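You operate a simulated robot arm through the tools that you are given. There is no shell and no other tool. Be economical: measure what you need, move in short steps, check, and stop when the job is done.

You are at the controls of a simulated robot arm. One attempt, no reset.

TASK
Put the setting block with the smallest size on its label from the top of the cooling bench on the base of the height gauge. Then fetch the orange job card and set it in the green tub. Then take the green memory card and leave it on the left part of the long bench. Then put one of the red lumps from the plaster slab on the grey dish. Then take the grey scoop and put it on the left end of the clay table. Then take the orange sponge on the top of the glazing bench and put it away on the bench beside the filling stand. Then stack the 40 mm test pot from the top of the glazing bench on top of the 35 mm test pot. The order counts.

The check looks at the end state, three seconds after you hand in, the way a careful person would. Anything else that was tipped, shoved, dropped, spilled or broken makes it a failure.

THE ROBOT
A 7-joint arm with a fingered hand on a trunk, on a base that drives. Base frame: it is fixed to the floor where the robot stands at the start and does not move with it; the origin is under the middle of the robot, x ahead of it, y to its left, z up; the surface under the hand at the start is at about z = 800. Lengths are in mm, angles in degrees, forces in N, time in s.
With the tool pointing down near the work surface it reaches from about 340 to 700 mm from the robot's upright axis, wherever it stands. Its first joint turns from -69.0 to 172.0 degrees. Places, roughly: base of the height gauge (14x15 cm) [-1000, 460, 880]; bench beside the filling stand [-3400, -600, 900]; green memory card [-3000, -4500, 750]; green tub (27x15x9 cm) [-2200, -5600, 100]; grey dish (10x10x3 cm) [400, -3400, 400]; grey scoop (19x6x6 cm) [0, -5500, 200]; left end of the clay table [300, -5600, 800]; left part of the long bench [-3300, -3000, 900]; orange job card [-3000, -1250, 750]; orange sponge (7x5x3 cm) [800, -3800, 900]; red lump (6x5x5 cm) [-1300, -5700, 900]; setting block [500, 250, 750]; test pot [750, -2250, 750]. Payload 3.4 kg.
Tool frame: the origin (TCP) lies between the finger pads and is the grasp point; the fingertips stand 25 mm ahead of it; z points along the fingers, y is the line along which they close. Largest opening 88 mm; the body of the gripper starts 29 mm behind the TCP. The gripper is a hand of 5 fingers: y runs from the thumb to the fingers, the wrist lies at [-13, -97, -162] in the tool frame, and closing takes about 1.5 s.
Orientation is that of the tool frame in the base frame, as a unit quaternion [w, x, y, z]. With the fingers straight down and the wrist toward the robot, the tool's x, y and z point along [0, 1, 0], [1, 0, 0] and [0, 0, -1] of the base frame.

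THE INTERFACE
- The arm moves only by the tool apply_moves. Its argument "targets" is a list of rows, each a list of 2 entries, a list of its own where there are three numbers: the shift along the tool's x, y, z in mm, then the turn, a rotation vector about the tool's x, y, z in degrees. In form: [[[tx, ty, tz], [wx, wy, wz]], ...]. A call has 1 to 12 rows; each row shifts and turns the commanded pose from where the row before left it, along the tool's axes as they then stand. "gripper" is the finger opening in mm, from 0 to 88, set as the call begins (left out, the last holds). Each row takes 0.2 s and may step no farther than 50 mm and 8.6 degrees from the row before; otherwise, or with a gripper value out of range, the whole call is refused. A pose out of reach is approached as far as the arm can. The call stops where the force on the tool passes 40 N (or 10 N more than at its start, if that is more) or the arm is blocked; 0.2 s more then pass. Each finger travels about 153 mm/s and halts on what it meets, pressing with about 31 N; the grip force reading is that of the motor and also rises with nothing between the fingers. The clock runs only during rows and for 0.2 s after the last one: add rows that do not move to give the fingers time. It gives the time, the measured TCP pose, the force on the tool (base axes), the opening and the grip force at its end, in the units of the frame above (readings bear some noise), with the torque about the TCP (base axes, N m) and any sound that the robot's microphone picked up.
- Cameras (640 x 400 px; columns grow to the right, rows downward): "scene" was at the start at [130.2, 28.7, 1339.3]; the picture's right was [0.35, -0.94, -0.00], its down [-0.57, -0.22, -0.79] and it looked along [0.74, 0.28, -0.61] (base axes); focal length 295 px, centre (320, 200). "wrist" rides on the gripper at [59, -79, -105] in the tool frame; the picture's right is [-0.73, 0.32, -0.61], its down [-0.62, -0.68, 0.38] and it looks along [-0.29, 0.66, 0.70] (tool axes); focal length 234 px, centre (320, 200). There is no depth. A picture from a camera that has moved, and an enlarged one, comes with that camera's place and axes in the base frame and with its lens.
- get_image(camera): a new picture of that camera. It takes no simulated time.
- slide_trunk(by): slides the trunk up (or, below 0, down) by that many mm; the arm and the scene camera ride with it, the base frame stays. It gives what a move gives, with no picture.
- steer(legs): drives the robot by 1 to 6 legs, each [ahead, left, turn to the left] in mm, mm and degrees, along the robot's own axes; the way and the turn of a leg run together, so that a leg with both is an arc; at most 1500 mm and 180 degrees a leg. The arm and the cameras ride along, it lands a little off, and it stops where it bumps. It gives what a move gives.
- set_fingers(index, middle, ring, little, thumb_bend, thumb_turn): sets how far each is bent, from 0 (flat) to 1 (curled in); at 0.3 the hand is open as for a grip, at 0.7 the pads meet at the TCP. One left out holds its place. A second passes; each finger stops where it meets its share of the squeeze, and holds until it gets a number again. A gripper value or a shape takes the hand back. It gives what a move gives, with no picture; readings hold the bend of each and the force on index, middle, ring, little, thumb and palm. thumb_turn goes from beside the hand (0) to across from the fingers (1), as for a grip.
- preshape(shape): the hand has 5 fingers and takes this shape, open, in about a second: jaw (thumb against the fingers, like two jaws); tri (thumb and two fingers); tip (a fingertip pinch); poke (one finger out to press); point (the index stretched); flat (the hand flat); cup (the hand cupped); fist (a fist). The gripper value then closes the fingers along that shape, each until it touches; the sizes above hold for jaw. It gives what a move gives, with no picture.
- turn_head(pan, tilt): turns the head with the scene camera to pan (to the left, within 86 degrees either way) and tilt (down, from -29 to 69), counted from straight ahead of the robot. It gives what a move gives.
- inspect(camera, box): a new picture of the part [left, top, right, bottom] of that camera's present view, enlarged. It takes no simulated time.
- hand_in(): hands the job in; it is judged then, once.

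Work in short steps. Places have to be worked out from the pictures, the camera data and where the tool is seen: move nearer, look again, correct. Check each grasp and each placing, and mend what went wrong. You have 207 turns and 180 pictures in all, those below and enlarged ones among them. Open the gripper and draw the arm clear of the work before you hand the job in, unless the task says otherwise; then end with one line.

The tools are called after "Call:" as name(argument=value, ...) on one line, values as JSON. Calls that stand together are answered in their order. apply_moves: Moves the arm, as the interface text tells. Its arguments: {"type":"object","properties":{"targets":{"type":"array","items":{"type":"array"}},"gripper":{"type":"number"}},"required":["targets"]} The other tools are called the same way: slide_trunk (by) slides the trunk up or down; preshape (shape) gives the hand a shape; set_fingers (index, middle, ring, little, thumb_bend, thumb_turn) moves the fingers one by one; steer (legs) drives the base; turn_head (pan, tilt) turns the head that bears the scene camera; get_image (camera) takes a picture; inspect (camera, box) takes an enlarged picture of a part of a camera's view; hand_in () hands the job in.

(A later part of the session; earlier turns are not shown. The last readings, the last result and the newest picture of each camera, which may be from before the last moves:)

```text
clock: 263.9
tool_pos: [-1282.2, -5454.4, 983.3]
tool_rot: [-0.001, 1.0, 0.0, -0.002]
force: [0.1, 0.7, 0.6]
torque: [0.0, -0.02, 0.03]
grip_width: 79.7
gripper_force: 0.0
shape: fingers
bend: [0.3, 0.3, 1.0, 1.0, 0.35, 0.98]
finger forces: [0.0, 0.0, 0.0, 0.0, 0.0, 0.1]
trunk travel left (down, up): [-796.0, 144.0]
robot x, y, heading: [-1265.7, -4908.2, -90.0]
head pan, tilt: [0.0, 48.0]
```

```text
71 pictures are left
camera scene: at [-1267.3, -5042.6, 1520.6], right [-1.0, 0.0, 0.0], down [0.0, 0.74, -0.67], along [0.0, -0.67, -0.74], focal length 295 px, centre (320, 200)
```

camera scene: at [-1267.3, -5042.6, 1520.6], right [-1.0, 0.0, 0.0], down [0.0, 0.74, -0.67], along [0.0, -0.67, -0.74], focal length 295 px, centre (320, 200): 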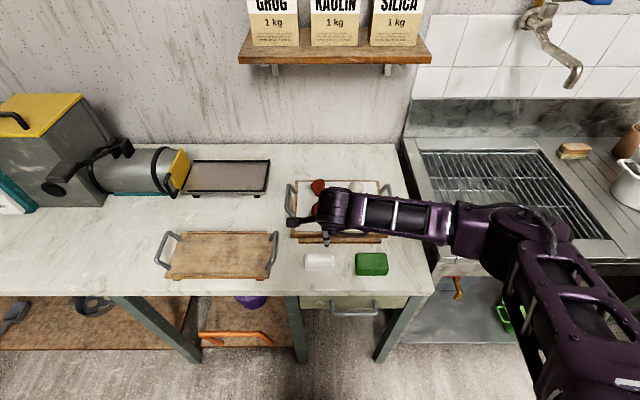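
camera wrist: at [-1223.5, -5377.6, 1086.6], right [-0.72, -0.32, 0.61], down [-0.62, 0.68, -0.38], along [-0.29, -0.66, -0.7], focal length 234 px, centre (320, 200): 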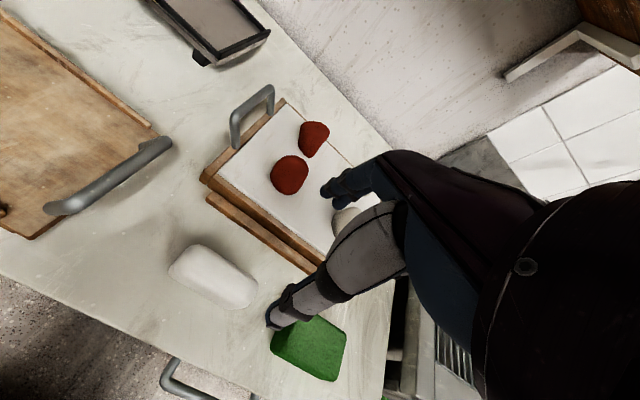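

Better triangulation: front red lump ≈(−1266, −5625, 830), the back one ≈100 mm behind. I drive 115 ahead and take a look from above.

Call:
steer(legs=[[115, 0, 0]])

Call:
apply_moves(targets=[[[10, 25, 0], [0, 0, 0]], [[6, 27, 0], [0, 0, 0]], [[0, 0, 0], [0, 0, 0]]])

Call:
slide_trunk(by=-70)

Call:
get_image(camera="wrist")

```text
clock: 265.1
tool_pos: [-1283.5, -5573.0, 983.9]
tool_rot: [-0.001, 1.0, 0.0, -0.001]
force: [0.5, -0.2, -1.1]
torque: [-0.03, 0.03, 0.01]
grip_width: 79.7
gripper_force: 0.1
shape: fingers
bend: [0.3, 0.3, 1.0, 1.0, 0.35, 0.98]
finger forces: [0.0, 0.0, 0.0, 0.0, 0.0, 0.1]
trunk travel left (down, up): [-796.0, 144.0]
robot x, y, heading: [-1267.0, -5024.7, -90.3]
head pan, tilt: [0.0, 48.0]
```

```text
clock: 265.9
tool_pos: [-1268.0, -5623.2, 982.1]
tool_rot: [-0.001, 1.0, -0.001, 0.0]
force: [-0.1, -0.2, -0.4]
torque: [-0.02, -0.02, -0.02]
grip_width: 79.7
gripper_force: 0.1
shape: fingers
bend: [0.3, 0.3, 1.0, 1.0, 0.35, 0.98]
finger forces: [0.0, 0.1, 0.0, 0.0, 0.1, 0.1]
trunk travel left (down, up): [-796.0, 144.0]
robot x, y, heading: [-1268.4, -5026.5, -90.2]
head pan, tilt: [0.0, 48.0]
```

```text
clock: 267.0
tool_pos: [-1267.2, -5624.3, 913.5]
tool_rot: [0.0, 1.0, -0.001, -0.001]
force: [0.5, -0.5, 0.6]
torque: [0.01, 0.01, -0.01]
grip_width: 79.6
gripper_force: 0.2
shape: fingers
bend: [0.3, 0.3, 1.0, 1.0, 0.35, 0.98]
finger forces: [0.0, 0.0, 0.1, 0.0, 0.1, 0.0]
trunk travel left (down, up): [-726.0, 214.0]
robot x, y, heading: [-1265.6, -5026.9, -90.0]
head pan, tilt: [0.0, 48.0]
```

```text
70 pictures are left
camera wrist: at [-1208.2, -5545.2, 1015.9], right [-0.72, -0.32, 0.61], down [-0.62, 0.68, -0.38], along [-0.29, -0.66, -0.7], focal length 234 px, centre (320, 200)
```

wrist: 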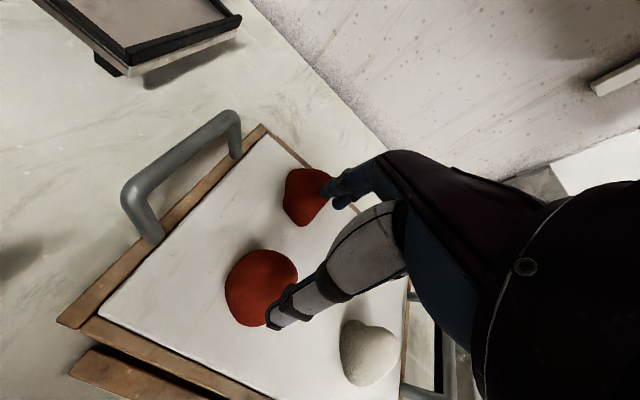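

Refined with two wrist rays: front lump centre ≈(−1265, −5599, 852), back one ≈(−1258, −5682). The gap is narrow, so I narrow the fingers, shift back ~22 mm and check before descending.

Call:
set_fingers(index=0.37, middle=0.37, thumb_bend=0.33)

Call:
apply_moves(targets=[[[2, -22, 0], [0, 0, 0]], [[0, 0, 8], [0, 0, 0]], [[0, 0, 0], [0, 0, 0]]])

Call:
get_image(camera="wrist")

```text
clock: 268.0
tool_pos: [-1266.4, -5623.7, 912.3]
tool_rot: [-0.001, 1.0, -0.001, -0.002]
force: [-0.9, 0.0, 0.7]
torque: [0.02, -0.01, -0.02]
grip_width: 74.2
gripper_force: 0.1
shape: fingers
bend: [0.37, 0.37, 1.0, 1.0, 0.33, 0.98]
finger forces: [0.0, 0.0, 0.0, 0.0, 0.0, 0.0]
trunk travel left (down, up): [-726.0, 214.0]
robot x, y, heading: [-1264.9, -5025.4, -90.2]
head pan, tilt: [0.0, 48.0]
```

```text
clock: 268.8
tool_pos: [-1264.5, -5600.8, 905.0]
tool_rot: [0.0, 1.0, 0.0, -0.002]
force: [0.4, -0.8, 0.3]
torque: [0.04, -0.01, -0.02]
grip_width: 74.4
gripper_force: 0.1
shape: fingers
bend: [0.37, 0.37, 1.0, 1.0, 0.33, 0.98]
finger forces: [0.0, 0.0, 0.0, 0.0, 0.0, 0.1]
trunk travel left (down, up): [-726.0, 214.0]
robot x, y, heading: [-1268.6, -5024.3, -90.2]
head pan, tilt: [0.0, 48.0]
```

```text
69 pictures are left
camera wrist: at [-1206.6, -5522.8, 1007.9], right [-0.72, -0.32, 0.61], down [-0.62, 0.68, -0.38], along [-0.29, -0.66, -0.7], focal length 234 px, centre (320, 200)
```

wrist: 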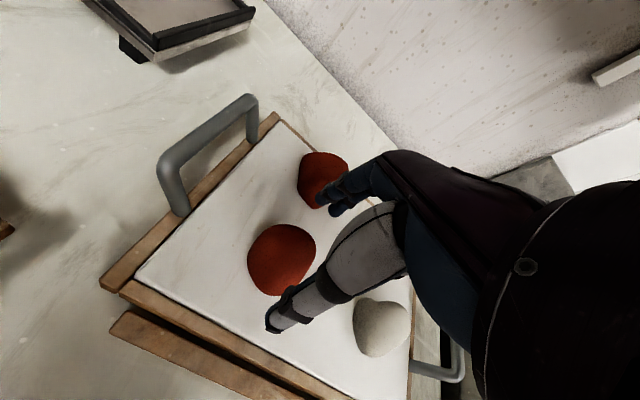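

Fingers straddle the front lump with margin to the back one. I descend 46 mm and close.

Call:
apply_moves(targets=[[[0, 0, 15], [0, 0, 0]], [[0, 0, 15], [0, 0, 0]], [[0, 0, 10], [0, 0, 0]], [[0, 0, 5], [0, 0, 0]], [[0, 0, 0], [0, 0, 0]]])

Call:
set_fingers(index=0.7, middle=0.7, thumb_bend=0.7)

Call:
get_image(camera="wrist")

```text
clock: 270.0
tool_pos: [-1264.7, -5600.8, 859.2]
tool_rot: [-0.001, 1.0, 0.0, -0.002]
force: [-1.1, -0.4, -0.8]
torque: [0.03, -0.04, 0.02]
grip_width: 74.7
gripper_force: 0.1
shape: fingers
bend: [0.37, 0.37, 1.0, 1.0, 0.33, 0.98]
finger forces: [0.0, 0.0, 0.0, 0.0, 0.0, 0.1]
trunk travel left (down, up): [-726.0, 214.0]
robot x, y, heading: [-1266.7, -5024.7, -90.2]
head pan, tilt: [0.0, 48.0]
```

```text
clock: 271.0
tool_pos: [-1264.9, -5600.5, 859.2]
tool_rot: [-0.001, 1.0, -0.002, -0.001]
force: [1.0, -1.2, 1.0]
torque: [-0.03, -0.02, 0.01]
grip_width: 36.3
gripper_force: 13.5
shape: fingers
bend: [0.59, 0.61, 1.0, 1.0, 0.49, 0.96]
finger forces: [7.3, 7.7, 0.1, 0.0, 11.9, 0.0]
trunk travel left (down, up): [-726.0, 214.0]
robot x, y, heading: [-1268.1, -5025.0, -89.9]
head pan, tilt: [0.0, 48.0]
```

```text
68 pictures are left
camera wrist: at [-1206.3, -5522.9, 962.9], right [-0.72, -0.32, 0.61], down [-0.62, 0.68, -0.38], along [-0.29, -0.66, -0.7], focal length 234 px, centre (320, 200)
```

wrist: 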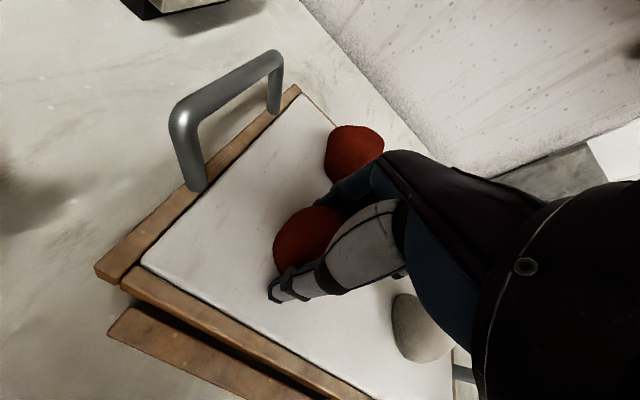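

It's gripped (12 N). I lift 90 mm and check.

Call:
apply_moves(targets=[[[0, 0, -15], [0, 0, 0]], [[0, 0, -35], [0, 0, 0]], [[0, -20, -40], [0, 0, 0]], [[0, 0, 0], [0, 0, 0]]])

Call:
get_image(camera="wrist")

```text
clock: 272.0
tool_pos: [-1265.0, -5581.3, 950.3]
tool_rot: [-0.002, 1.0, -0.002, -0.002]
force: [0.0, 0.8, -0.8]
torque: [-0.03, -0.01, 0.0]
grip_width: 36.2
gripper_force: 12.6
shape: fingers
bend: [0.59, 0.62, 1.0, 1.0, 0.49, 0.96]
finger forces: [7.1, 5.9, 0.1, 0.0, 11.9, 0.0]
trunk travel left (down, up): [-726.0, 214.0]
robot x, y, heading: [-1265.3, -5025.5, -90.2]
head pan, tilt: [0.0, 48.0]
```

```text
67 pictures are left
camera wrist: at [-1206.3, -5503.1, 1052.8], right [-0.72, -0.32, 0.61], down [-0.62, 0.68, -0.38], along [-0.29, -0.65, -0.7], focal length 234 px, centre (320, 200)
```

wrist: 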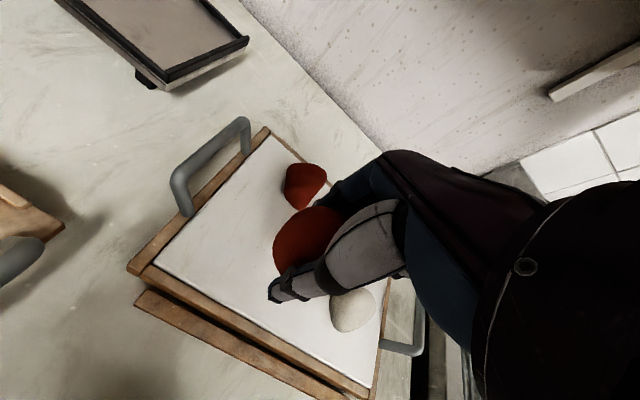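

The lump is held. I tighten slightly, back off, raise, and turn left to face +x, then look toward the dish (≈400, −3400, 400).

Call:
set_fingers(index=0.73, middle=0.73, thumb_bend=0.73)

Call:
slide_trunk(by=100)

Call:
steer(legs=[[-500, 0, 0], [0, 0, 90]])

Call:
turn_head(pan=25, tilt=22)

Call:
get_image(camera="scene")

```text
clock: 273.0
tool_pos: [-1264.6, -5581.0, 948.3]
tool_rot: [-0.002, 1.0, -0.001, -0.002]
force: [0.4, -0.5, -2.0]
torque: [0.02, -0.01, -0.03]
grip_width: 36.0
gripper_force: 14.8
shape: fingers
bend: [0.71, 0.63, 1.0, 1.0, 0.47, 0.95]
finger forces: [8.2, 7.3, 0.0, 0.0, 13.8, 0.0]
trunk travel left (down, up): [-726.0, 214.0]
robot x, y, heading: [-1266.0, -5028.7, -89.9]
head pan, tilt: [0.0, 48.0]
```

```text
clock: 274.3
tool_pos: [-1264.9, -5581.3, 1048.7]
tool_rot: [-0.002, 1.0, -0.001, -0.002]
force: [-0.7, 0.5, -1.9]
torque: [0.0, -0.02, -0.01]
grip_width: 36.1
gripper_force: 14.2
shape: fingers
bend: [0.71, 0.63, 1.0, 1.0, 0.47, 0.95]
finger forces: [8.3, 7.3, 0.2, 0.0, 13.7, 0.0]
trunk travel left (down, up): [-826.0, 114.0]
robot x, y, heading: [-1262.4, -5027.4, -90.1]
head pan, tilt: [0.0, 48.0]
```

```text
clock: 281.1
tool_pos: [-712.4, -4528.1, 1048.1]
tool_rot: [0.0, 0.709, 0.705, -0.003]
force: [0.0, 0.1, -1.0]
torque: [-0.04, -0.01, 0.03]
grip_width: 35.9
gripper_force: 13.7
shape: fingers
bend: [0.71, 0.63, 1.0, 1.0, 0.47, 0.95]
finger forces: [7.9, 7.1, 0.1, 0.0, 13.2, 0.0]
trunk travel left (down, up): [-826.0, 114.0]
robot x, y, heading: [-1265.6, -4529.7, -0.3]
head pan, tilt: [0.0, 48.0]
```

```text
clock: 282.0
tool_pos: [-713.5, -4528.6, 1048.5]
tool_rot: [0.0, 0.709, 0.705, -0.002]
force: [-0.6, -0.3, -1.6]
torque: [0.0, -0.01, 0.0]
grip_width: 35.6
gripper_force: 13.7
shape: fingers
bend: [0.71, 0.63, 1.0, 1.0, 0.47, 0.95]
finger forces: [8.0, 7.1, 0.1, 0.1, 13.1, 0.1]
trunk travel left (down, up): [-826.0, 114.0]
robot x, y, heading: [-1266.7, -4523.6, -0.2]
head pan, tilt: [25.0, 22.0]
```

```text
66 pictures are left
camera scene: at [-1133.0, -4491.3, 1590.1], right [0.42, -0.91, 0.0], down [-0.34, -0.16, -0.93], along [0.84, 0.39, -0.38], focal length 295 px, centre (320, 200)
```

scene: 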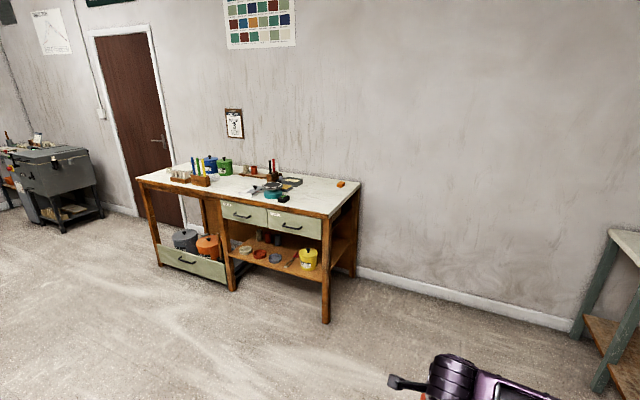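

The glazing bench is ahead-left; the small dishes stand on its lower shelf: grey dish ≈(400, −3415, 380), under drawers (bottom ≈z 616). I drive to about (−330, −3410), facing +x.

Call:
steer(legs=[[550, 0, 0], [380, 1110, 0]])

Call:
turn_head(pan=12, tilt=40)

Call:
get_image(camera="scene")

```text
clock: 290.7
tool_pos: [221.2, -3416.3, 1049.1]
tool_rot: [0.0, 0.704, 0.71, -0.002]
force: [0.0, 0.0, -1.2]
torque: [0.01, 0.02, 0.02]
grip_width: 35.8
gripper_force: 14.1
shape: fingers
bend: [0.71, 0.63, 1.0, 1.0, 0.47, 0.95]
finger forces: [7.8, 7.2, 0.0, 0.1, 13.1, 0.0]
trunk travel left (down, up): [-826.0, 114.0]
robot x, y, heading: [-335.5, -3420.6, 0.5]
head pan, tilt: [25.0, 22.0]
```

```text
clock: 291.6
tool_pos: [220.9, -3415.8, 1049.6]
tool_rot: [0.0, 0.705, 0.709, -0.002]
force: [0.2, 0.0, -1.7]
torque: [-0.02, 0.0, -0.02]
grip_width: 35.7
gripper_force: 14.2
shape: fingers
bend: [0.71, 0.63, 1.0, 1.0, 0.47, 0.95]
finger forces: [7.8, 7.1, 0.1, 0.1, 13.1, 0.0]
trunk travel left (down, up): [-826.0, 114.0]
robot x, y, heading: [-330.7, -3419.8, 0.1]
head pan, tilt: [12.0, 40.0]
```

```text
65 pictures are left
camera scene: at [-200.7, -3405.2, 1562.0], right [0.21, -0.98, 0.0], down [-0.63, -0.14, -0.77], along [0.75, 0.16, -0.64], focal length 295 px, centre (320, 200)
```

scene: 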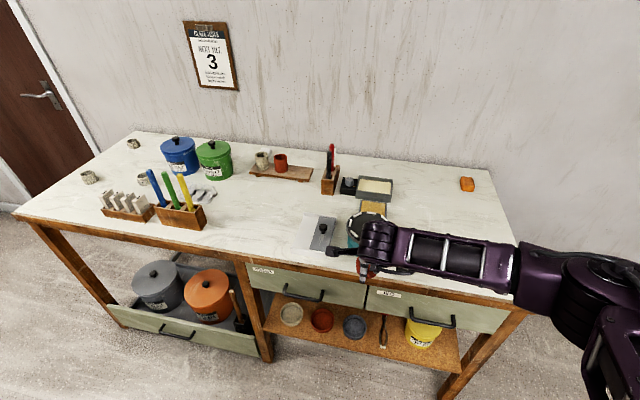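

Grey dish ≈(414, −3421), shelf z≈360, drawers' underside ≈700. I back up a little, lower the trunk, and tilt the hand 40° forward.

Call:
steer(legs=[[-100, 0, 0]])

Call:
slide_trunk(by=-400)

Call:
slide_trunk(by=-100)

Call:
apply_moves(targets=[[[0, 0, 0], [-8, 0, 0]], [[0, 0, 0], [-8, 0, 0]], [[0, 0, 0], [-8, 0, 0]], [[0, 0, 0], [-8, 0, 0]], [[0, 0, 0], [-8, 0, 0]], [[0, 0, 0], [0, 0, 0]]])

Call:
turn_head(pan=12, tilt=30)

Call:
get_image(camera="scene")

Call:
get_image(camera="wrist")

```text
clock: 292.7
tool_pos: [121.0, -3417.5, 1049.0]
tool_rot: [0.0, 0.705, 0.709, -0.003]
force: [1.2, 0.5, -0.8]
torque: [0.04, 0.02, -0.01]
grip_width: 35.7
gripper_force: 14.0
shape: fingers
bend: [0.71, 0.63, 1.0, 1.0, 0.47, 0.95]
finger forces: [7.8, 7.1, 0.1, 0.1, 13.1, 0.0]
trunk travel left (down, up): [-826.0, 114.0]
robot x, y, heading: [-432.4, -3420.2, 0.4]
head pan, tilt: [12.0, 40.0]
```

```text
clock: 296.5
tool_pos: [120.5, -3417.5, 649.4]
tool_rot: [0.001, 0.705, 0.709, -0.003]
force: [-0.3, 0.6, -1.5]
torque: [0.0, -0.03, 0.01]
grip_width: 35.7
gripper_force: 14.6
shape: fingers
bend: [0.71, 0.63, 1.0, 1.0, 0.47, 0.95]
finger forces: [7.8, 7.2, 0.0, 0.0, 13.1, 0.0]
trunk travel left (down, up): [-426.0, 514.0]
robot x, y, heading: [-435.5, -3424.6, 0.3]
head pan, tilt: [12.0, 40.0]
```

```text
clock: 297.9
tool_pos: [121.2, -3417.2, 548.7]
tool_rot: [-0.001, 0.705, 0.709, -0.002]
force: [0.6, 0.6, -2.5]
torque: [-0.03, -0.02, 0.0]
grip_width: 35.6
gripper_force: 14.2
shape: fingers
bend: [0.71, 0.63, 1.0, 1.0, 0.47, 0.95]
finger forces: [7.8, 7.3, 0.0, 0.1, 13.1, 0.0]
trunk travel left (down, up): [-326.0, 614.0]
robot x, y, heading: [-433.7, -3424.2, 0.2]
head pan, tilt: [12.0, 40.0]
```

```text
clock: 299.3
tool_pos: [140.2, -3384.3, 571.5]
tool_rot: [0.24, 0.667, 0.665, 0.235]
force: [0.4, -0.1, -1.6]
torque: [-0.03, -0.02, -0.03]
grip_width: 35.6
gripper_force: 14.2
shape: fingers
bend: [0.71, 0.63, 1.0, 1.0, 0.47, 0.95]
finger forces: [7.5, 7.0, 0.0, 0.0, 13.6, 0.1]
out of reach, approached as far as the arm can: row 4, 5
trunk travel left (down, up): [-326.0, 614.0]
robot x, y, heading: [-433.5, -3422.0, 0.5]
head pan, tilt: [12.0, 40.0]
```

```text
clock: 300.0
tool_pos: [140.5, -3384.4, 570.5]
tool_rot: [0.24, 0.668, 0.665, 0.233]
force: [0.6, 0.3, -1.5]
torque: [0.0, 0.02, -0.01]
grip_width: 35.5
gripper_force: 14.3
shape: fingers
bend: [0.71, 0.63, 1.0, 1.0, 0.47, 0.95]
finger forces: [7.4, 7.1, 0.0, 0.0, 13.7, 0.1]
trunk travel left (down, up): [-326.0, 614.0]
robot x, y, heading: [-431.5, -3425.5, 0.3]
head pan, tilt: [12.0, 30.0]
```

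```text
64 pictures are left
camera scene: at [-295.7, -3404.6, 1077.3], right [0.21, -0.98, 0.0], down [-0.49, -0.11, -0.87], along [0.85, 0.19, -0.5], focal length 295 px, centre (320, 200)
```

scene: 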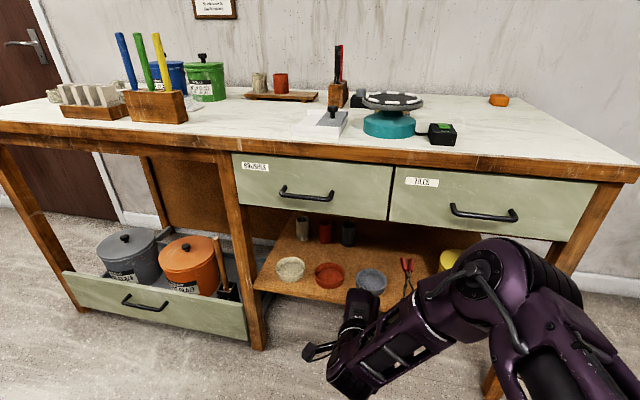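

```text
63 pictures are left
camera wrist: at [12.0, -3325.2, 600.6], right [-0.14, -0.72, 0.68], down [-0.29, -0.63, -0.72], along [0.95, -0.3, -0.12], focal length 234 px, centre (320, 200)
```

wrist: 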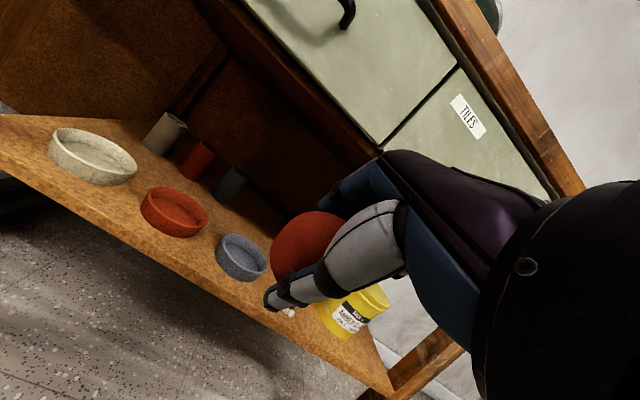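

Dish centre triangulates to (440, −3417), floor z≈352. I lower the hand to z≈455 in front, then drive in.

Call:
apply_moves(targets=[[[0, -18.3, 22.5], [0, 0, 0]], [[0, -18.3, 22.5], [0, 0, 0]], [[0, -18.3, 22.5], [0, 0, 0]], [[0, -18.3, 22.5], [0, 0, 0]], [[0, 0, 0], [0, 0, 0]]])

Call:
steer(legs=[[200, -33, 0]])

Call:
get_image(camera="wrist")

```text
clock: 301.2
tool_pos: [136.0, -3328.0, 505.7]
tool_rot: [0.24, 0.666, 0.665, 0.236]
force: [-0.1, -0.4, -1.4]
torque: [0.04, 0.0, -0.01]
grip_width: 35.5
gripper_force: 13.7
shape: fingers
bend: [0.71, 0.63, 1.0, 1.0, 0.47, 0.95]
finger forces: [7.2, 7.1, 0.0, 0.0, 13.5, 0.0]
out of reach, approached as far as the arm can: row 1, 2, 3, 4
trunk travel left (down, up): [-326.0, 614.0]
robot x, y, heading: [-435.9, -3418.7, 0.3]
head pan, tilt: [12.0, 30.0]
```

```text
clock: 302.8
tool_pos: [337.2, -3356.9, 504.4]
tool_rot: [0.241, 0.666, 0.665, 0.236]
force: [-0.9, 0.5, -0.9]
torque: [0.02, 0.03, -0.01]
grip_width: 35.7
gripper_force: 14.2
shape: fingers
bend: [0.71, 0.63, 1.0, 1.0, 0.47, 0.95]
finger forces: [7.3, 7.1, 0.0, 0.0, 13.5, 0.0]
trunk travel left (down, up): [-326.0, 614.0]
robot x, y, heading: [-237.3, -3454.8, 0.4]
head pan, tilt: [12.0, 30.0]
```

```text
62 pictures are left
camera wrist: at [208.5, -3298.5, 534.6], right [-0.14, -0.72, 0.68], down [-0.28, -0.63, -0.72], along [0.95, -0.29, -0.12], focal length 234 px, centre (320, 200)
```

wrist: 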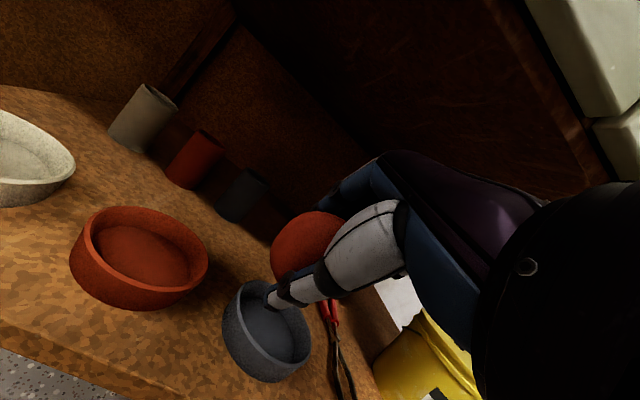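

The arm stopped at z≈505, so I'll lower by trunk. Dish re-measured ≈(402, −3411), rim z≈383. I drive over it.

Call:
steer(legs=[[58, -54, 0]])

Call:
slide_trunk(by=-40)

Call:
get_image(camera="wrist")

Call:
get_image(camera="scene")

```text
clock: 303.8
tool_pos: [394.7, -3410.1, 504.7]
tool_rot: [0.24, 0.666, 0.665, 0.236]
force: [0.0, -0.9, -1.8]
torque: [0.01, 0.01, 0.02]
grip_width: 35.4
gripper_force: 14.0
shape: fingers
bend: [0.71, 0.63, 1.0, 1.0, 0.47, 0.95]
finger forces: [7.3, 7.1, 0.0, 0.0, 13.5, 0.1]
trunk travel left (down, up): [-326.0, 614.0]
robot x, y, heading: [-173.3, -3508.3, 0.3]
head pan, tilt: [12.0, 30.0]
```

```text
clock: 304.7
tool_pos: [394.2, -3410.8, 465.5]
tool_rot: [0.24, 0.665, 0.666, 0.237]
force: [-0.7, 0.1, -2.3]
torque: [-0.02, 0.0, -0.03]
grip_width: 35.5
gripper_force: 13.6
shape: fingers
bend: [0.71, 0.63, 1.0, 1.0, 0.47, 0.95]
finger forces: [7.3, 7.1, 0.0, 0.1, 13.4, 0.0]
trunk travel left (down, up): [-286.0, 654.0]
robot x, y, heading: [-174.4, -3508.7, 0.5]
head pan, tilt: [12.0, 30.0]
```

```text
61 pictures are left
camera wrist: at [266.7, -3352.2, 494.8], right [-0.14, -0.72, 0.68], down [-0.28, -0.63, -0.72], along [0.95, -0.29, -0.12], focal length 234 px, centre (320, 200)
```

wrist: 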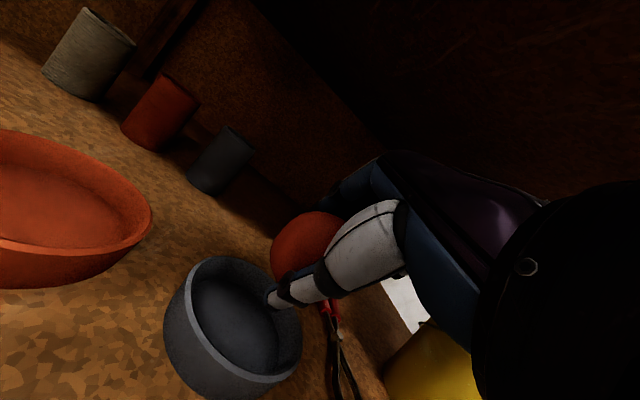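

```text
60 pictures are left
camera scene: at [-36.8, -3489.1, 1037.3], right [0.22, -0.98, 0.0], down [-0.49, -0.11, -0.87], along [0.85, 0.19, -0.5], focal length 295 px, centre (320, 200)
```

scene: 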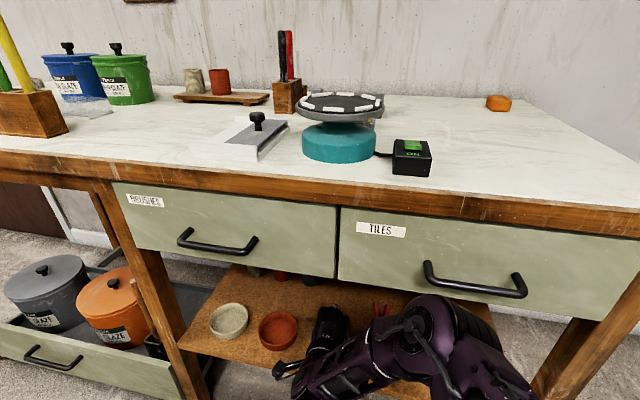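

Lump and dish align: lump ≈(401, −3408), dish (403, −3412). I lower by trunk 42, then check.

Call:
slide_trunk(by=-42)

Call:
inspect(camera="wrist", box=[120, 170, 420, 400])

```text
clock: 305.5
tool_pos: [394.9, -3410.1, 424.8]
tool_rot: [0.24, 0.665, 0.666, 0.236]
force: [0.1, 0.0, -1.0]
torque: [0.03, -0.03, -0.02]
grip_width: 35.5
gripper_force: 13.5
shape: fingers
bend: [0.71, 0.63, 1.0, 1.0, 0.47, 0.95]
finger forces: [7.2, 7.1, 0.0, 0.0, 13.5, 0.0]
trunk travel left (down, up): [-244.0, 696.0]
robot x, y, heading: [-173.7, -3507.7, 0.3]
head pan, tilt: [12.0, 30.0]
```

```text
1.74 times, centred on (270, 285) of wrist
camera zoom: at [266.7, -3352.2, 452.8], right [-0.14, -0.72, 0.68], down [-0.28, -0.63, -0.72], along [0.95, -0.29, -0.12], focal length 407 px, centre (407, 52)
```

zoom: 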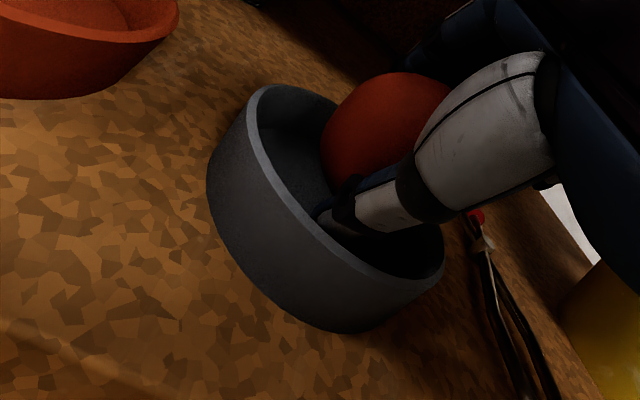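

The thumb is close to the front rim; I move ahead 7 mm and lower 12 more.

Call:
steer(legs=[[7, 0, 0]])

Call:
slide_trunk(by=-12)

Call:
inspect(camera="wrist", box=[120, 170, 420, 400])

```text
clock: 306.2
tool_pos: [402.0, -3411.1, 424.0]
tool_rot: [0.24, 0.665, 0.666, 0.236]
force: [-0.1, 0.8, -0.9]
torque: [0.0, 0.02, 0.01]
grip_width: 35.7
gripper_force: 14.2
shape: fingers
bend: [0.71, 0.63, 1.0, 1.0, 0.47, 0.95]
finger forces: [7.2, 7.1, 0.1, 0.0, 13.5, 0.0]
trunk travel left (down, up): [-244.0, 696.0]
robot x, y, heading: [-165.7, -3507.2, 0.8]
head pan, tilt: [12.0, 30.0]
```

```text
clock: 306.9
tool_pos: [403.1, -3411.2, 414.1]
tool_rot: [0.241, 0.665, 0.665, 0.239]
force: [-2.2, -0.9, 12.0]
torque: [0.07, 0.31, 0.0]
grip_width: 34.9
gripper_force: 22.6
shape: fingers
bend: [0.71, 0.63, 1.0, 1.0, 0.48, 0.95]
finger forces: [8.4, 8.6, 0.1, 0.0, 29.1, 0.0]
trunk travel left (down, up): [-232.0, 708.0]
robot x, y, heading: [-168.3, -3508.1, 0.4]
head pan, tilt: [12.0, 30.0]
```

```text
1.74 times, centred on (270, 285) of wrist
camera zoom: at [273.8, -3352.1, 442.7], right [-0.14, -0.72, 0.68], down [-0.28, -0.63, -0.73], along [0.95, -0.29, -0.11], focal length 407 px, centre (407, 52)
```

zoom: 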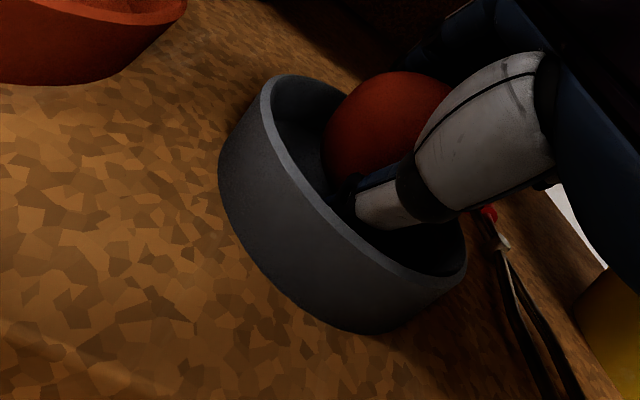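

Thumb touches the dish floor. I ease up 3 mm and release, opening mainly the index and middle fingers.

Call:
slide_trunk(by=3)

Call:
set_fingers(index=0.42, middle=0.42, thumb_bend=0.44)

Call:
inspect(camera="wrist", box=[120, 130, 420, 360])

```text
clock: 307.4
tool_pos: [400.9, -3411.1, 413.8]
tool_rot: [0.24, 0.666, 0.666, 0.235]
force: [1.1, -0.5, 1.7]
torque: [0.04, 0.02, 0.0]
grip_width: 35.3
gripper_force: 16.5
shape: fingers
bend: [0.71, 0.63, 1.0, 1.0, 0.48, 0.95]
finger forces: [8.0, 7.8, 0.0, 0.0, 17.9, 0.1]
trunk travel left (down, up): [-235.0, 705.0]
robot x, y, heading: [-169.5, -3508.3, 0.3]
head pan, tilt: [12.0, 30.0]
```

```text
clock: 308.4
tool_pos: [401.4, -3411.6, 415.0]
tool_rot: [0.24, 0.665, 0.666, 0.236]
force: [0.1, 0.7, -0.8]
torque: [-0.03, -0.02, -0.02]
grip_width: 57.1
gripper_force: 0.1
shape: fingers
bend: [0.42, 0.42, 1.0, 1.0, 0.44, 0.97]
finger forces: [0.0, 0.0, 0.1, 0.0, 0.0, 0.0]
trunk travel left (down, up): [-235.0, 705.0]
robot x, y, heading: [-163.2, -3509.0, 0.4]
head pan, tilt: [12.0, 30.0]
```

```text
1.74 times, centred on (270, 245) of wrist
camera zoom: at [273.7, -3352.2, 443.9], right [-0.14, -0.72, 0.68], down [-0.28, -0.63, -0.73], along [0.95, -0.29, -0.12], focal length 407 px, centre (407, 122)
```

zoom: 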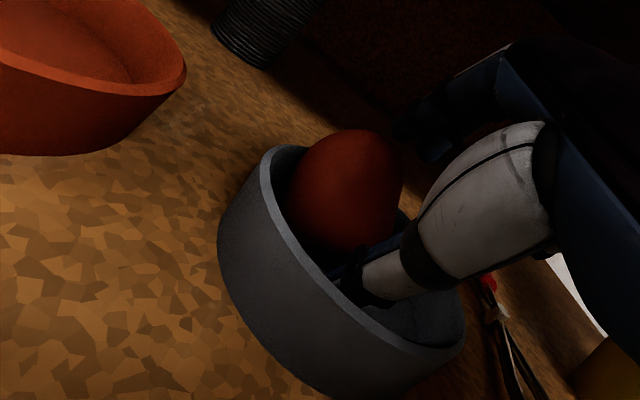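

The lump sits in the grey dish. I open a bit more and rise straight with the trunk.

Call:
set_fingers(index=0.25, middle=0.25)

Call:
slide_trunk(by=90)

Call:
get_image(camera="wrist")

```text
clock: 309.4
tool_pos: [403.0, -3411.6, 413.9]
tool_rot: [0.24, 0.665, 0.666, 0.237]
force: [0.1, -0.7, -0.4]
torque: [0.0, 0.03, 0.0]
grip_width: 76.5
gripper_force: 0.0
shape: fingers
bend: [0.25, 0.25, 1.0, 1.0, 0.44, 0.97]
finger forces: [0.0, 0.0, 0.0, 0.0, 0.0, 0.0]
trunk travel left (down, up): [-235.0, 705.0]
robot x, y, heading: [-169.3, -3506.9, 0.4]
head pan, tilt: [12.0, 30.0]
```

```text
clock: 310.6
tool_pos: [402.6, -3410.9, 505.3]
tool_rot: [0.241, 0.665, 0.666, 0.237]
force: [-0.6, -0.8, -0.3]
torque: [-0.01, 0.0, 0.02]
grip_width: 76.2
gripper_force: 0.0
shape: fingers
bend: [0.25, 0.25, 1.0, 1.0, 0.44, 0.97]
finger forces: [0.0, 0.1, 0.0, 0.1, 0.0, 0.0]
trunk travel left (down, up): [-325.0, 615.0]
robot x, y, heading: [-165.7, -3508.3, 0.5]
head pan, tilt: [12.0, 30.0]
```

```text
56 pictures are left
camera wrist: at [273.8, -3352.1, 533.8], right [-0.14, -0.72, 0.68], down [-0.28, -0.63, -0.72], along [0.95, -0.29, -0.12], focal length 234 px, centre (320, 200)
```

wrist: 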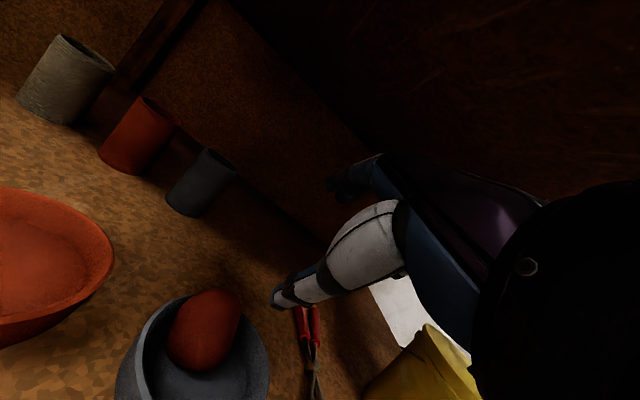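

The lump rests in the dish. I back out, undo the hand tilt, then head for the grey scoop near (50, −5500, 200).

Call:
steer(legs=[[-380, 0, 0]])

Call:
slide_trunk(by=120)

Call:
apply_moves(targets=[[[0, 0, 0], [8, 0, 0]], [[0, 0, 0], [8, 0, 0]], [[0, 0, 0], [8, 0, 0]], [[0, 0, 0], [8, 0, 0]], [[0, -20, 0], [7, 0, 0]], [[-30, -20, 0], [0, 0, 0]], [[-30, 0, 0], [0, 0, 0]], [[-30, 0, 0], [0, 0, 0]], [[0, 0, 0], [0, 0, 0]]], gripper=80)

Call:
steer(legs=[[0, 0, -90], [1100, 0, 0], [0, 540, 0]])

Call:
turn_head(pan=0, tilt=25)

Call:
get_image(camera="scene")

```text
clock: 313.0
tool_pos: [18.9, -3413.9, 504.8]
tool_rot: [0.24, 0.667, 0.665, 0.236]
force: [0.2, 0.0, 0.9]
torque: [0.01, -0.01, 0.01]
grip_width: 76.4
gripper_force: 0.1
shape: fingers
bend: [0.25, 0.25, 1.0, 1.0, 0.44, 0.97]
finger forces: [0.0, 0.0, 0.0, 0.0, 0.0, 0.0]
trunk travel left (down, up): [-325.0, 615.0]
robot x, y, heading: [-551.9, -3507.4, 0.3]
head pan, tilt: [12.0, 30.0]
```

```text
clock: 314.5
tool_pos: [20.5, -3414.2, 624.7]
tool_rot: [0.24, 0.666, 0.665, 0.236]
force: [1.0, 0.4, -0.1]
torque: [-0.02, -0.04, 0.01]
grip_width: 76.5
gripper_force: 0.1
shape: fingers
bend: [0.25, 0.25, 1.0, 1.0, 0.44, 0.97]
finger forces: [0.1, 0.0, 0.0, 0.0, 0.1, 0.1]
trunk travel left (down, up): [-445.0, 495.0]
robot x, y, heading: [-546.5, -3508.3, 0.5]
head pan, tilt: [12.0, 30.0]
```

```text
clock: 316.5
tool_pos: [-21.0, -3505.6, 623.5]
tool_rot: [0.004, 0.708, 0.706, 0.001]
force: [-0.4, 0.5, -0.8]
torque: [0.03, 0.02, 0.02]
grip_width: 80.0
gripper_force: 0.0
shape: jaw
bend: [0.3, 0.31, 0.3, 0.31, 0.32, 0.98]
finger forces: [0.0, 0.0, 0.1, 0.0, 0.0, 0.1]
trunk travel left (down, up): [-445.0, 495.0]
robot x, y, heading: [-549.4, -3509.9, 0.4]
head pan, tilt: [12.0, 30.0]
```

```text
clock: 328.7
tool_pos: [14.6, -5132.8, 623.6]
tool_rot: [0.003, 1.0, 0.004, -0.003]
force: [-0.6, -0.2, 0.3]
torque: [-0.03, -0.02, 0.0]
grip_width: 80.1
gripper_force: 0.0
shape: jaw
bend: [0.3, 0.31, 0.3, 0.31, 0.32, 0.98]
finger forces: [0.0, 0.0, 0.1, 0.0, 0.0, 0.1]
trunk travel left (down, up): [-445.0, 495.0]
robot x, y, heading: [6.3, -4600.7, -89.0]
head pan, tilt: [12.0, 30.0]
```

```text
clock: 329.5
tool_pos: [14.1, -5133.4, 623.4]
tool_rot: [0.004, 1.0, 0.003, -0.003]
force: [0.4, -0.4, -0.4]
torque: [-0.01, -0.01, -0.02]
grip_width: 80.2
gripper_force: 0.0
shape: jaw
bend: [0.3, 0.31, 0.3, 0.31, 0.32, 0.98]
finger forces: [0.1, 0.1, 0.0, 0.0, 0.1, 0.0]
trunk travel left (down, up): [-445.0, 495.0]
robot x, y, heading: [6.7, -4601.4, -89.0]
head pan, tilt: [0.0, 25.0]
```

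```text
55 pictures are left
camera scene: at [5.4, -4746.7, 1204.3], right [-1.0, -0.02, 0.0], down [-0.01, 0.42, -0.91], along [0.02, -0.91, -0.42], focal length 295 px, centre (320, 200)
```

scene: 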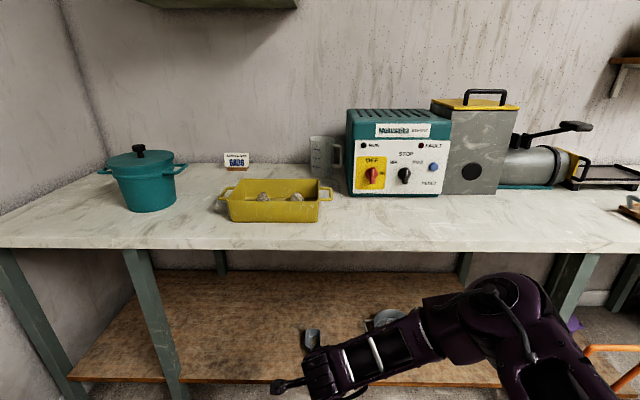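

The scoop is on the lower shelf ahead, half hidden by the hand. I lower the trunk to see under the bench.

Call:
slide_trunk(by=-300)

Call:
get_image(camera="wrist")

Call:
get_image(camera="scene")

```text
clock: 332.5
tool_pos: [13.6, -5131.7, 323.1]
tool_rot: [0.003, 1.0, 0.004, -0.003]
force: [0.1, 1.1, -0.7]
torque: [-0.03, 0.02, -0.01]
grip_width: 79.9
gripper_force: 0.0
shape: jaw
bend: [0.3, 0.31, 0.3, 0.31, 0.32, 0.98]
finger forces: [0.0, 0.0, 0.0, 0.0, 0.1, 0.1]
trunk travel left (down, up): [-145.0, 795.0]
robot x, y, heading: [5.6, -4600.9, -89.3]
head pan, tilt: [0.0, 25.0]
```

```text
54 pictures are left
camera wrist: at [72.3, -5052.6, 425.9], right [-0.72, -0.32, 0.61], down [-0.63, 0.67, -0.38], along [-0.29, -0.66, -0.69], focal length 234 px, centre (320, 200)
```

wrist: 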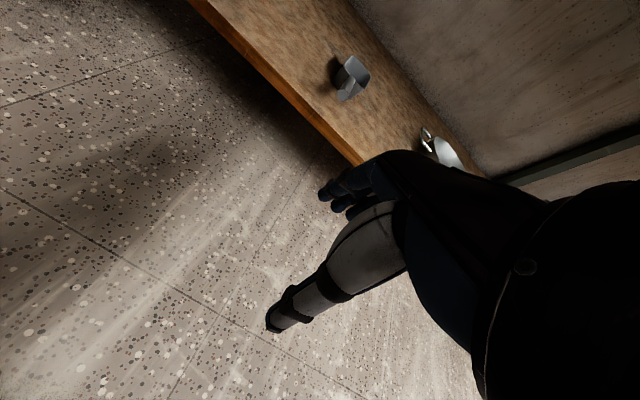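

```text
53 pictures are left
camera scene: at [5.4, -4746.6, 904.4], right [-1.0, -0.02, 0.0], down [-0.01, 0.42, -0.91], along [0.01, -0.91, -0.42], focal length 295 px, centre (320, 200)
```

scene: 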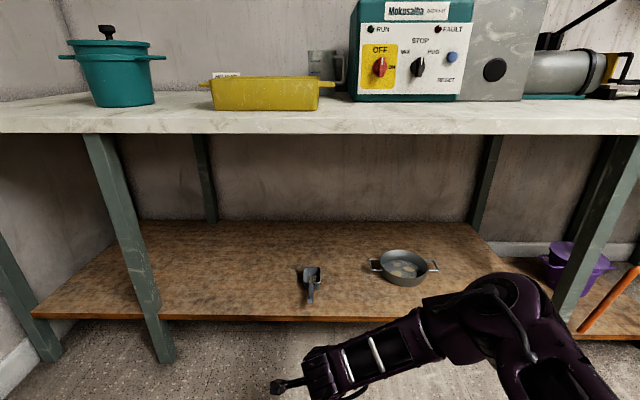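

Scoop head ≈(43, −5605, 213), handle pointing toward me, ending ≈(48, −5490). I enlarge it.

Call:
inspect(camera="scene", box=[270, 250, 360, 320])

Call:
inspect(camera="wrist", box=[300, 30, 400, 130])

```text
5.71 times, centred on (315, 285) of scene
camera zoom: at [5.4, -4746.6, 904.4], right [-1.0, -0.02, 0.0], down [-0.01, 0.42, -0.91], along [0.01, -0.91, -0.42], focal length 1684 px, centre (349, -286)
```

zoom: 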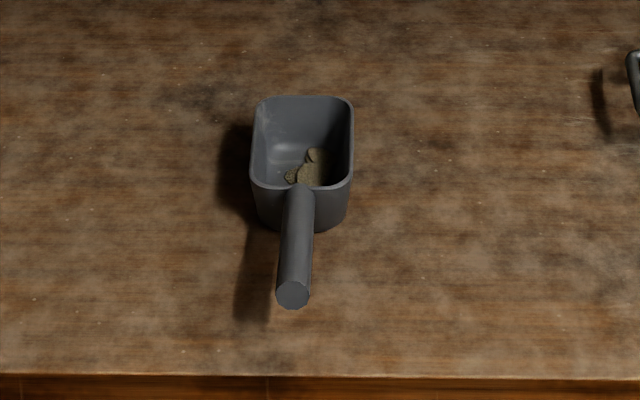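

```text
4.00 times, centred on (350, 80) of wrist
camera zoom: at [72.3, -5052.6, 425.9], right [-0.72, -0.32, 0.61], down [-0.63, 0.67, -0.38], along [-0.29, -0.66, -0.69], focal length 937 px, centre (200, 680)
```

zoom: 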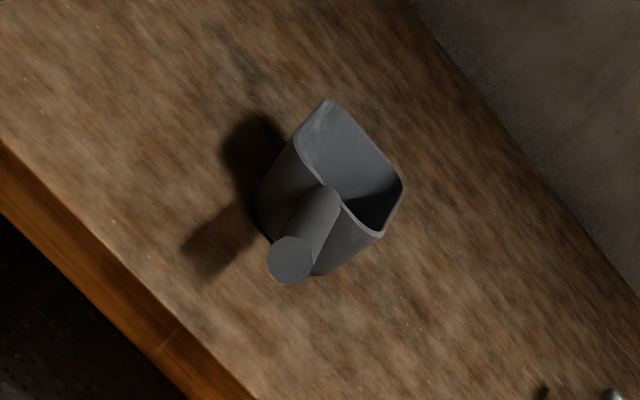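

The scoop holds some material, so it must stay level. I'll grip it across the head (60 mm wide) from above, which needs the hand yawed 90°. I rotate here first.

Call:
apply_moves(targets=[[[0, 0, 0], [0, 0, 8.5]], [[0, 0, 0], [0, 0, 8.5]], [[0, 0, 0], [0, 0, 8.5]], [[0, 0, 0], [0, 0, 8.5]], [[0, 0, 0], [0, 0, 8.5]], [[0, 0, 0], [0, 0, 8.5]], [[0, 0, 0], [0, 0, 8.5]], [[0, 0, 0], [0, 0, 8.5]], [[0, 0, 0], [0, 0, 8.5]], [[0, 0, 0], [0, 0, 8.5]], [[0, 0, 0], [0, 0, 4.2]], [[0, 0, 0], [0, 0, 0]]], gripper=88)

```text
clock: 335.1
tool_pos: [12.5, -5130.8, 324.4]
tool_rot: [0.004, 0.715, -0.699, 0.004]
force: [0.5, 0.2, 0.0]
torque: [0.01, 0.01, 0.0]
grip_width: 87.7
gripper_force: 0.1
shape: jaw
bend: [0.3, 0.3, 0.3, 0.3, 0.3, 0.98]
finger forces: [0.0, 0.0, 0.0, 0.0, 0.1, 0.0]
out of reach, approached as far as the arm can: row 11
trunk travel left (down, up): [-145.0, 795.0]
robot x, y, heading: [5.4, -4602.9, -89.0]
head pan, tilt: [0.0, 25.0]
```

The hand is vertical and yawed. Scoop head centre ≈(44, −5573), rim z≈235. I drive in under the bench.

Call:
steer(legs=[[350, 24, 0]])

Call:
get_image(camera="scene")

Call:
get_image(camera="wrist")

```text
clock: 337.3
tool_pos: [41.1, -5480.2, 323.1]
tool_rot: [0.004, 0.715, -0.699, 0.004]
force: [0.5, -0.3, -0.3]
torque: [0.03, 0.01, 0.0]
grip_width: 87.5
gripper_force: 0.1
shape: jaw
bend: [0.3, 0.3, 0.3, 0.3, 0.3, 0.98]
finger forces: [0.0, 0.0, 0.1, 0.1, 0.0, 0.0]
trunk travel left (down, up): [-145.0, 795.0]
robot x, y, heading: [33.8, -4957.0, -89.3]
head pan, tilt: [0.0, 25.0]
```

```text
50 pictures are left
camera scene: at [34.4, -5096.3, 904.3], right [-1.0, -0.01, 0.0], down [-0.01, 0.42, -0.91], along [0.01, -0.91, -0.42], focal length 295 px, centre (320, 200)
```

scene: 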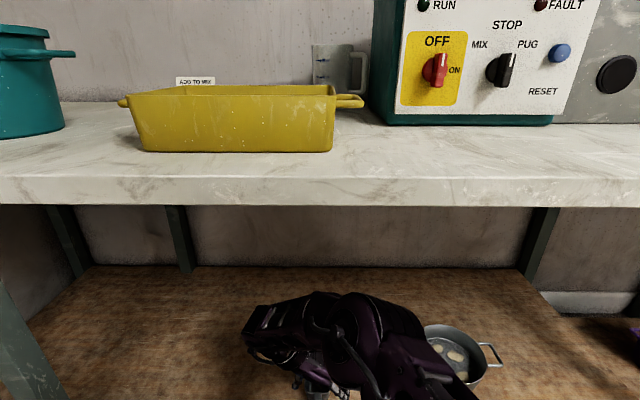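

```text
49 pictures are left
camera wrist: at [120.0, -5535.9, 427.5], right [-0.34, 0.73, 0.6], down [0.67, 0.63, -0.39], along [-0.66, 0.27, -0.7], focal length 234 px, centre (320, 200)
```

wrist: 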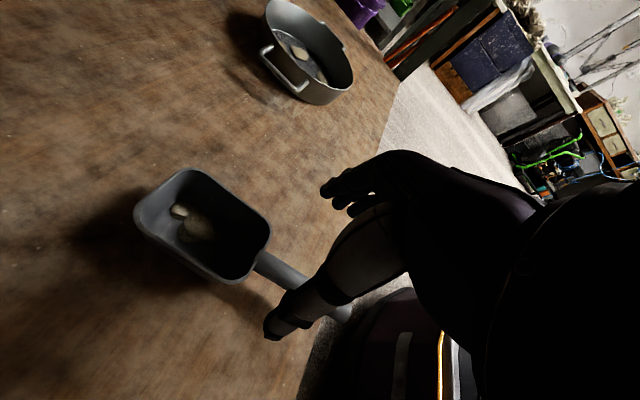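

Estimates differ by ~20–30 mm; I advance 50 mm and take another wrist view to triangulate.

Call:
steer(legs=[[50, 0, 0]])

Call:
get_image(camera="wrist")

```text
clock: 338.3
tool_pos: [39.9, -5530.2, 324.4]
tool_rot: [0.004, 0.715, -0.699, 0.003]
force: [0.8, -0.3, 0.0]
torque: [0.0, 0.03, -0.02]
grip_width: 87.7
gripper_force: 0.1
shape: jaw
bend: [0.3, 0.3, 0.3, 0.3, 0.3, 0.98]
finger forces: [0.0, 0.0, 0.0, 0.0, 0.1, 0.1]
trunk travel left (down, up): [-145.0, 795.0]
robot x, y, heading: [35.9, -5001.4, -89.2]
head pan, tilt: [0.0, 25.0]
```

```text
48 pictures are left
camera wrist: at [120.8, -5586.1, 427.5], right [-0.34, 0.73, 0.6], down [0.67, 0.63, -0.39], along [-0.66, 0.27, -0.7], focal length 234 px, centre (320, 200)
```

wrist: 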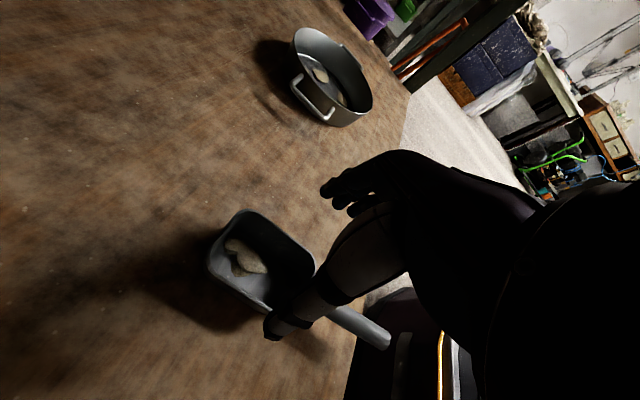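

Wrist triangulation: head spans x 22…70, y −5574…−5495, rim z≈258. I'm nearly centred; I shift 6 mm and descend to TCP z≈241.

Call:
apply_moves(targets=[[[5, -6, 10], [0, 0, 0]], [[0, 0, 25], [0, 0, 0]], [[0, 0, 25], [0, 0, 0]], [[0, 0, 15], [0, 0, 0]], [[0, 0, 8], [0, 0, 0]], [[0, 0, 0], [0, 0, 0]]])

Call:
get_image(camera="wrist")

```text
clock: 339.7
tool_pos: [39.4, -5527.1, 243.9]
tool_rot: [0.006, 0.716, -0.698, 0.007]
force: [3.5, -0.8, 17.9]
torque: [0.13, 0.87, -0.02]
grip_width: 86.1
gripper_force: 0.0
shape: jaw
bend: [0.3, 0.3, 0.3, 0.3, 0.3, 0.98]
finger forces: [0.1, 17.8, 0.1, 0.1, 0.4, 0.0]
out of reach, approached as far as the arm can: row 1, 3, 5
trunk travel left (down, up): [-145.0, 795.0]
robot x, y, heading: [38.0, -5002.3, -89.2]
head pan, tilt: [0.0, 25.0]
```

```text
47 pictures are left
camera wrist: at [119.0, -5582.9, 348.8], right [-0.34, 0.73, 0.59], down [0.67, 0.63, -0.39], along [-0.66, 0.26, -0.7], focal length 234 px, centre (320, 200)
```

wrist: 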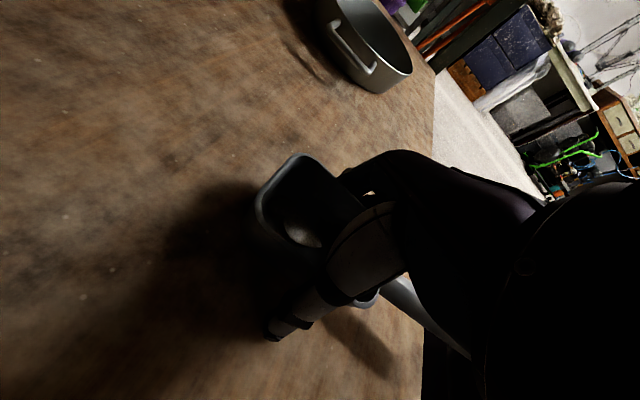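

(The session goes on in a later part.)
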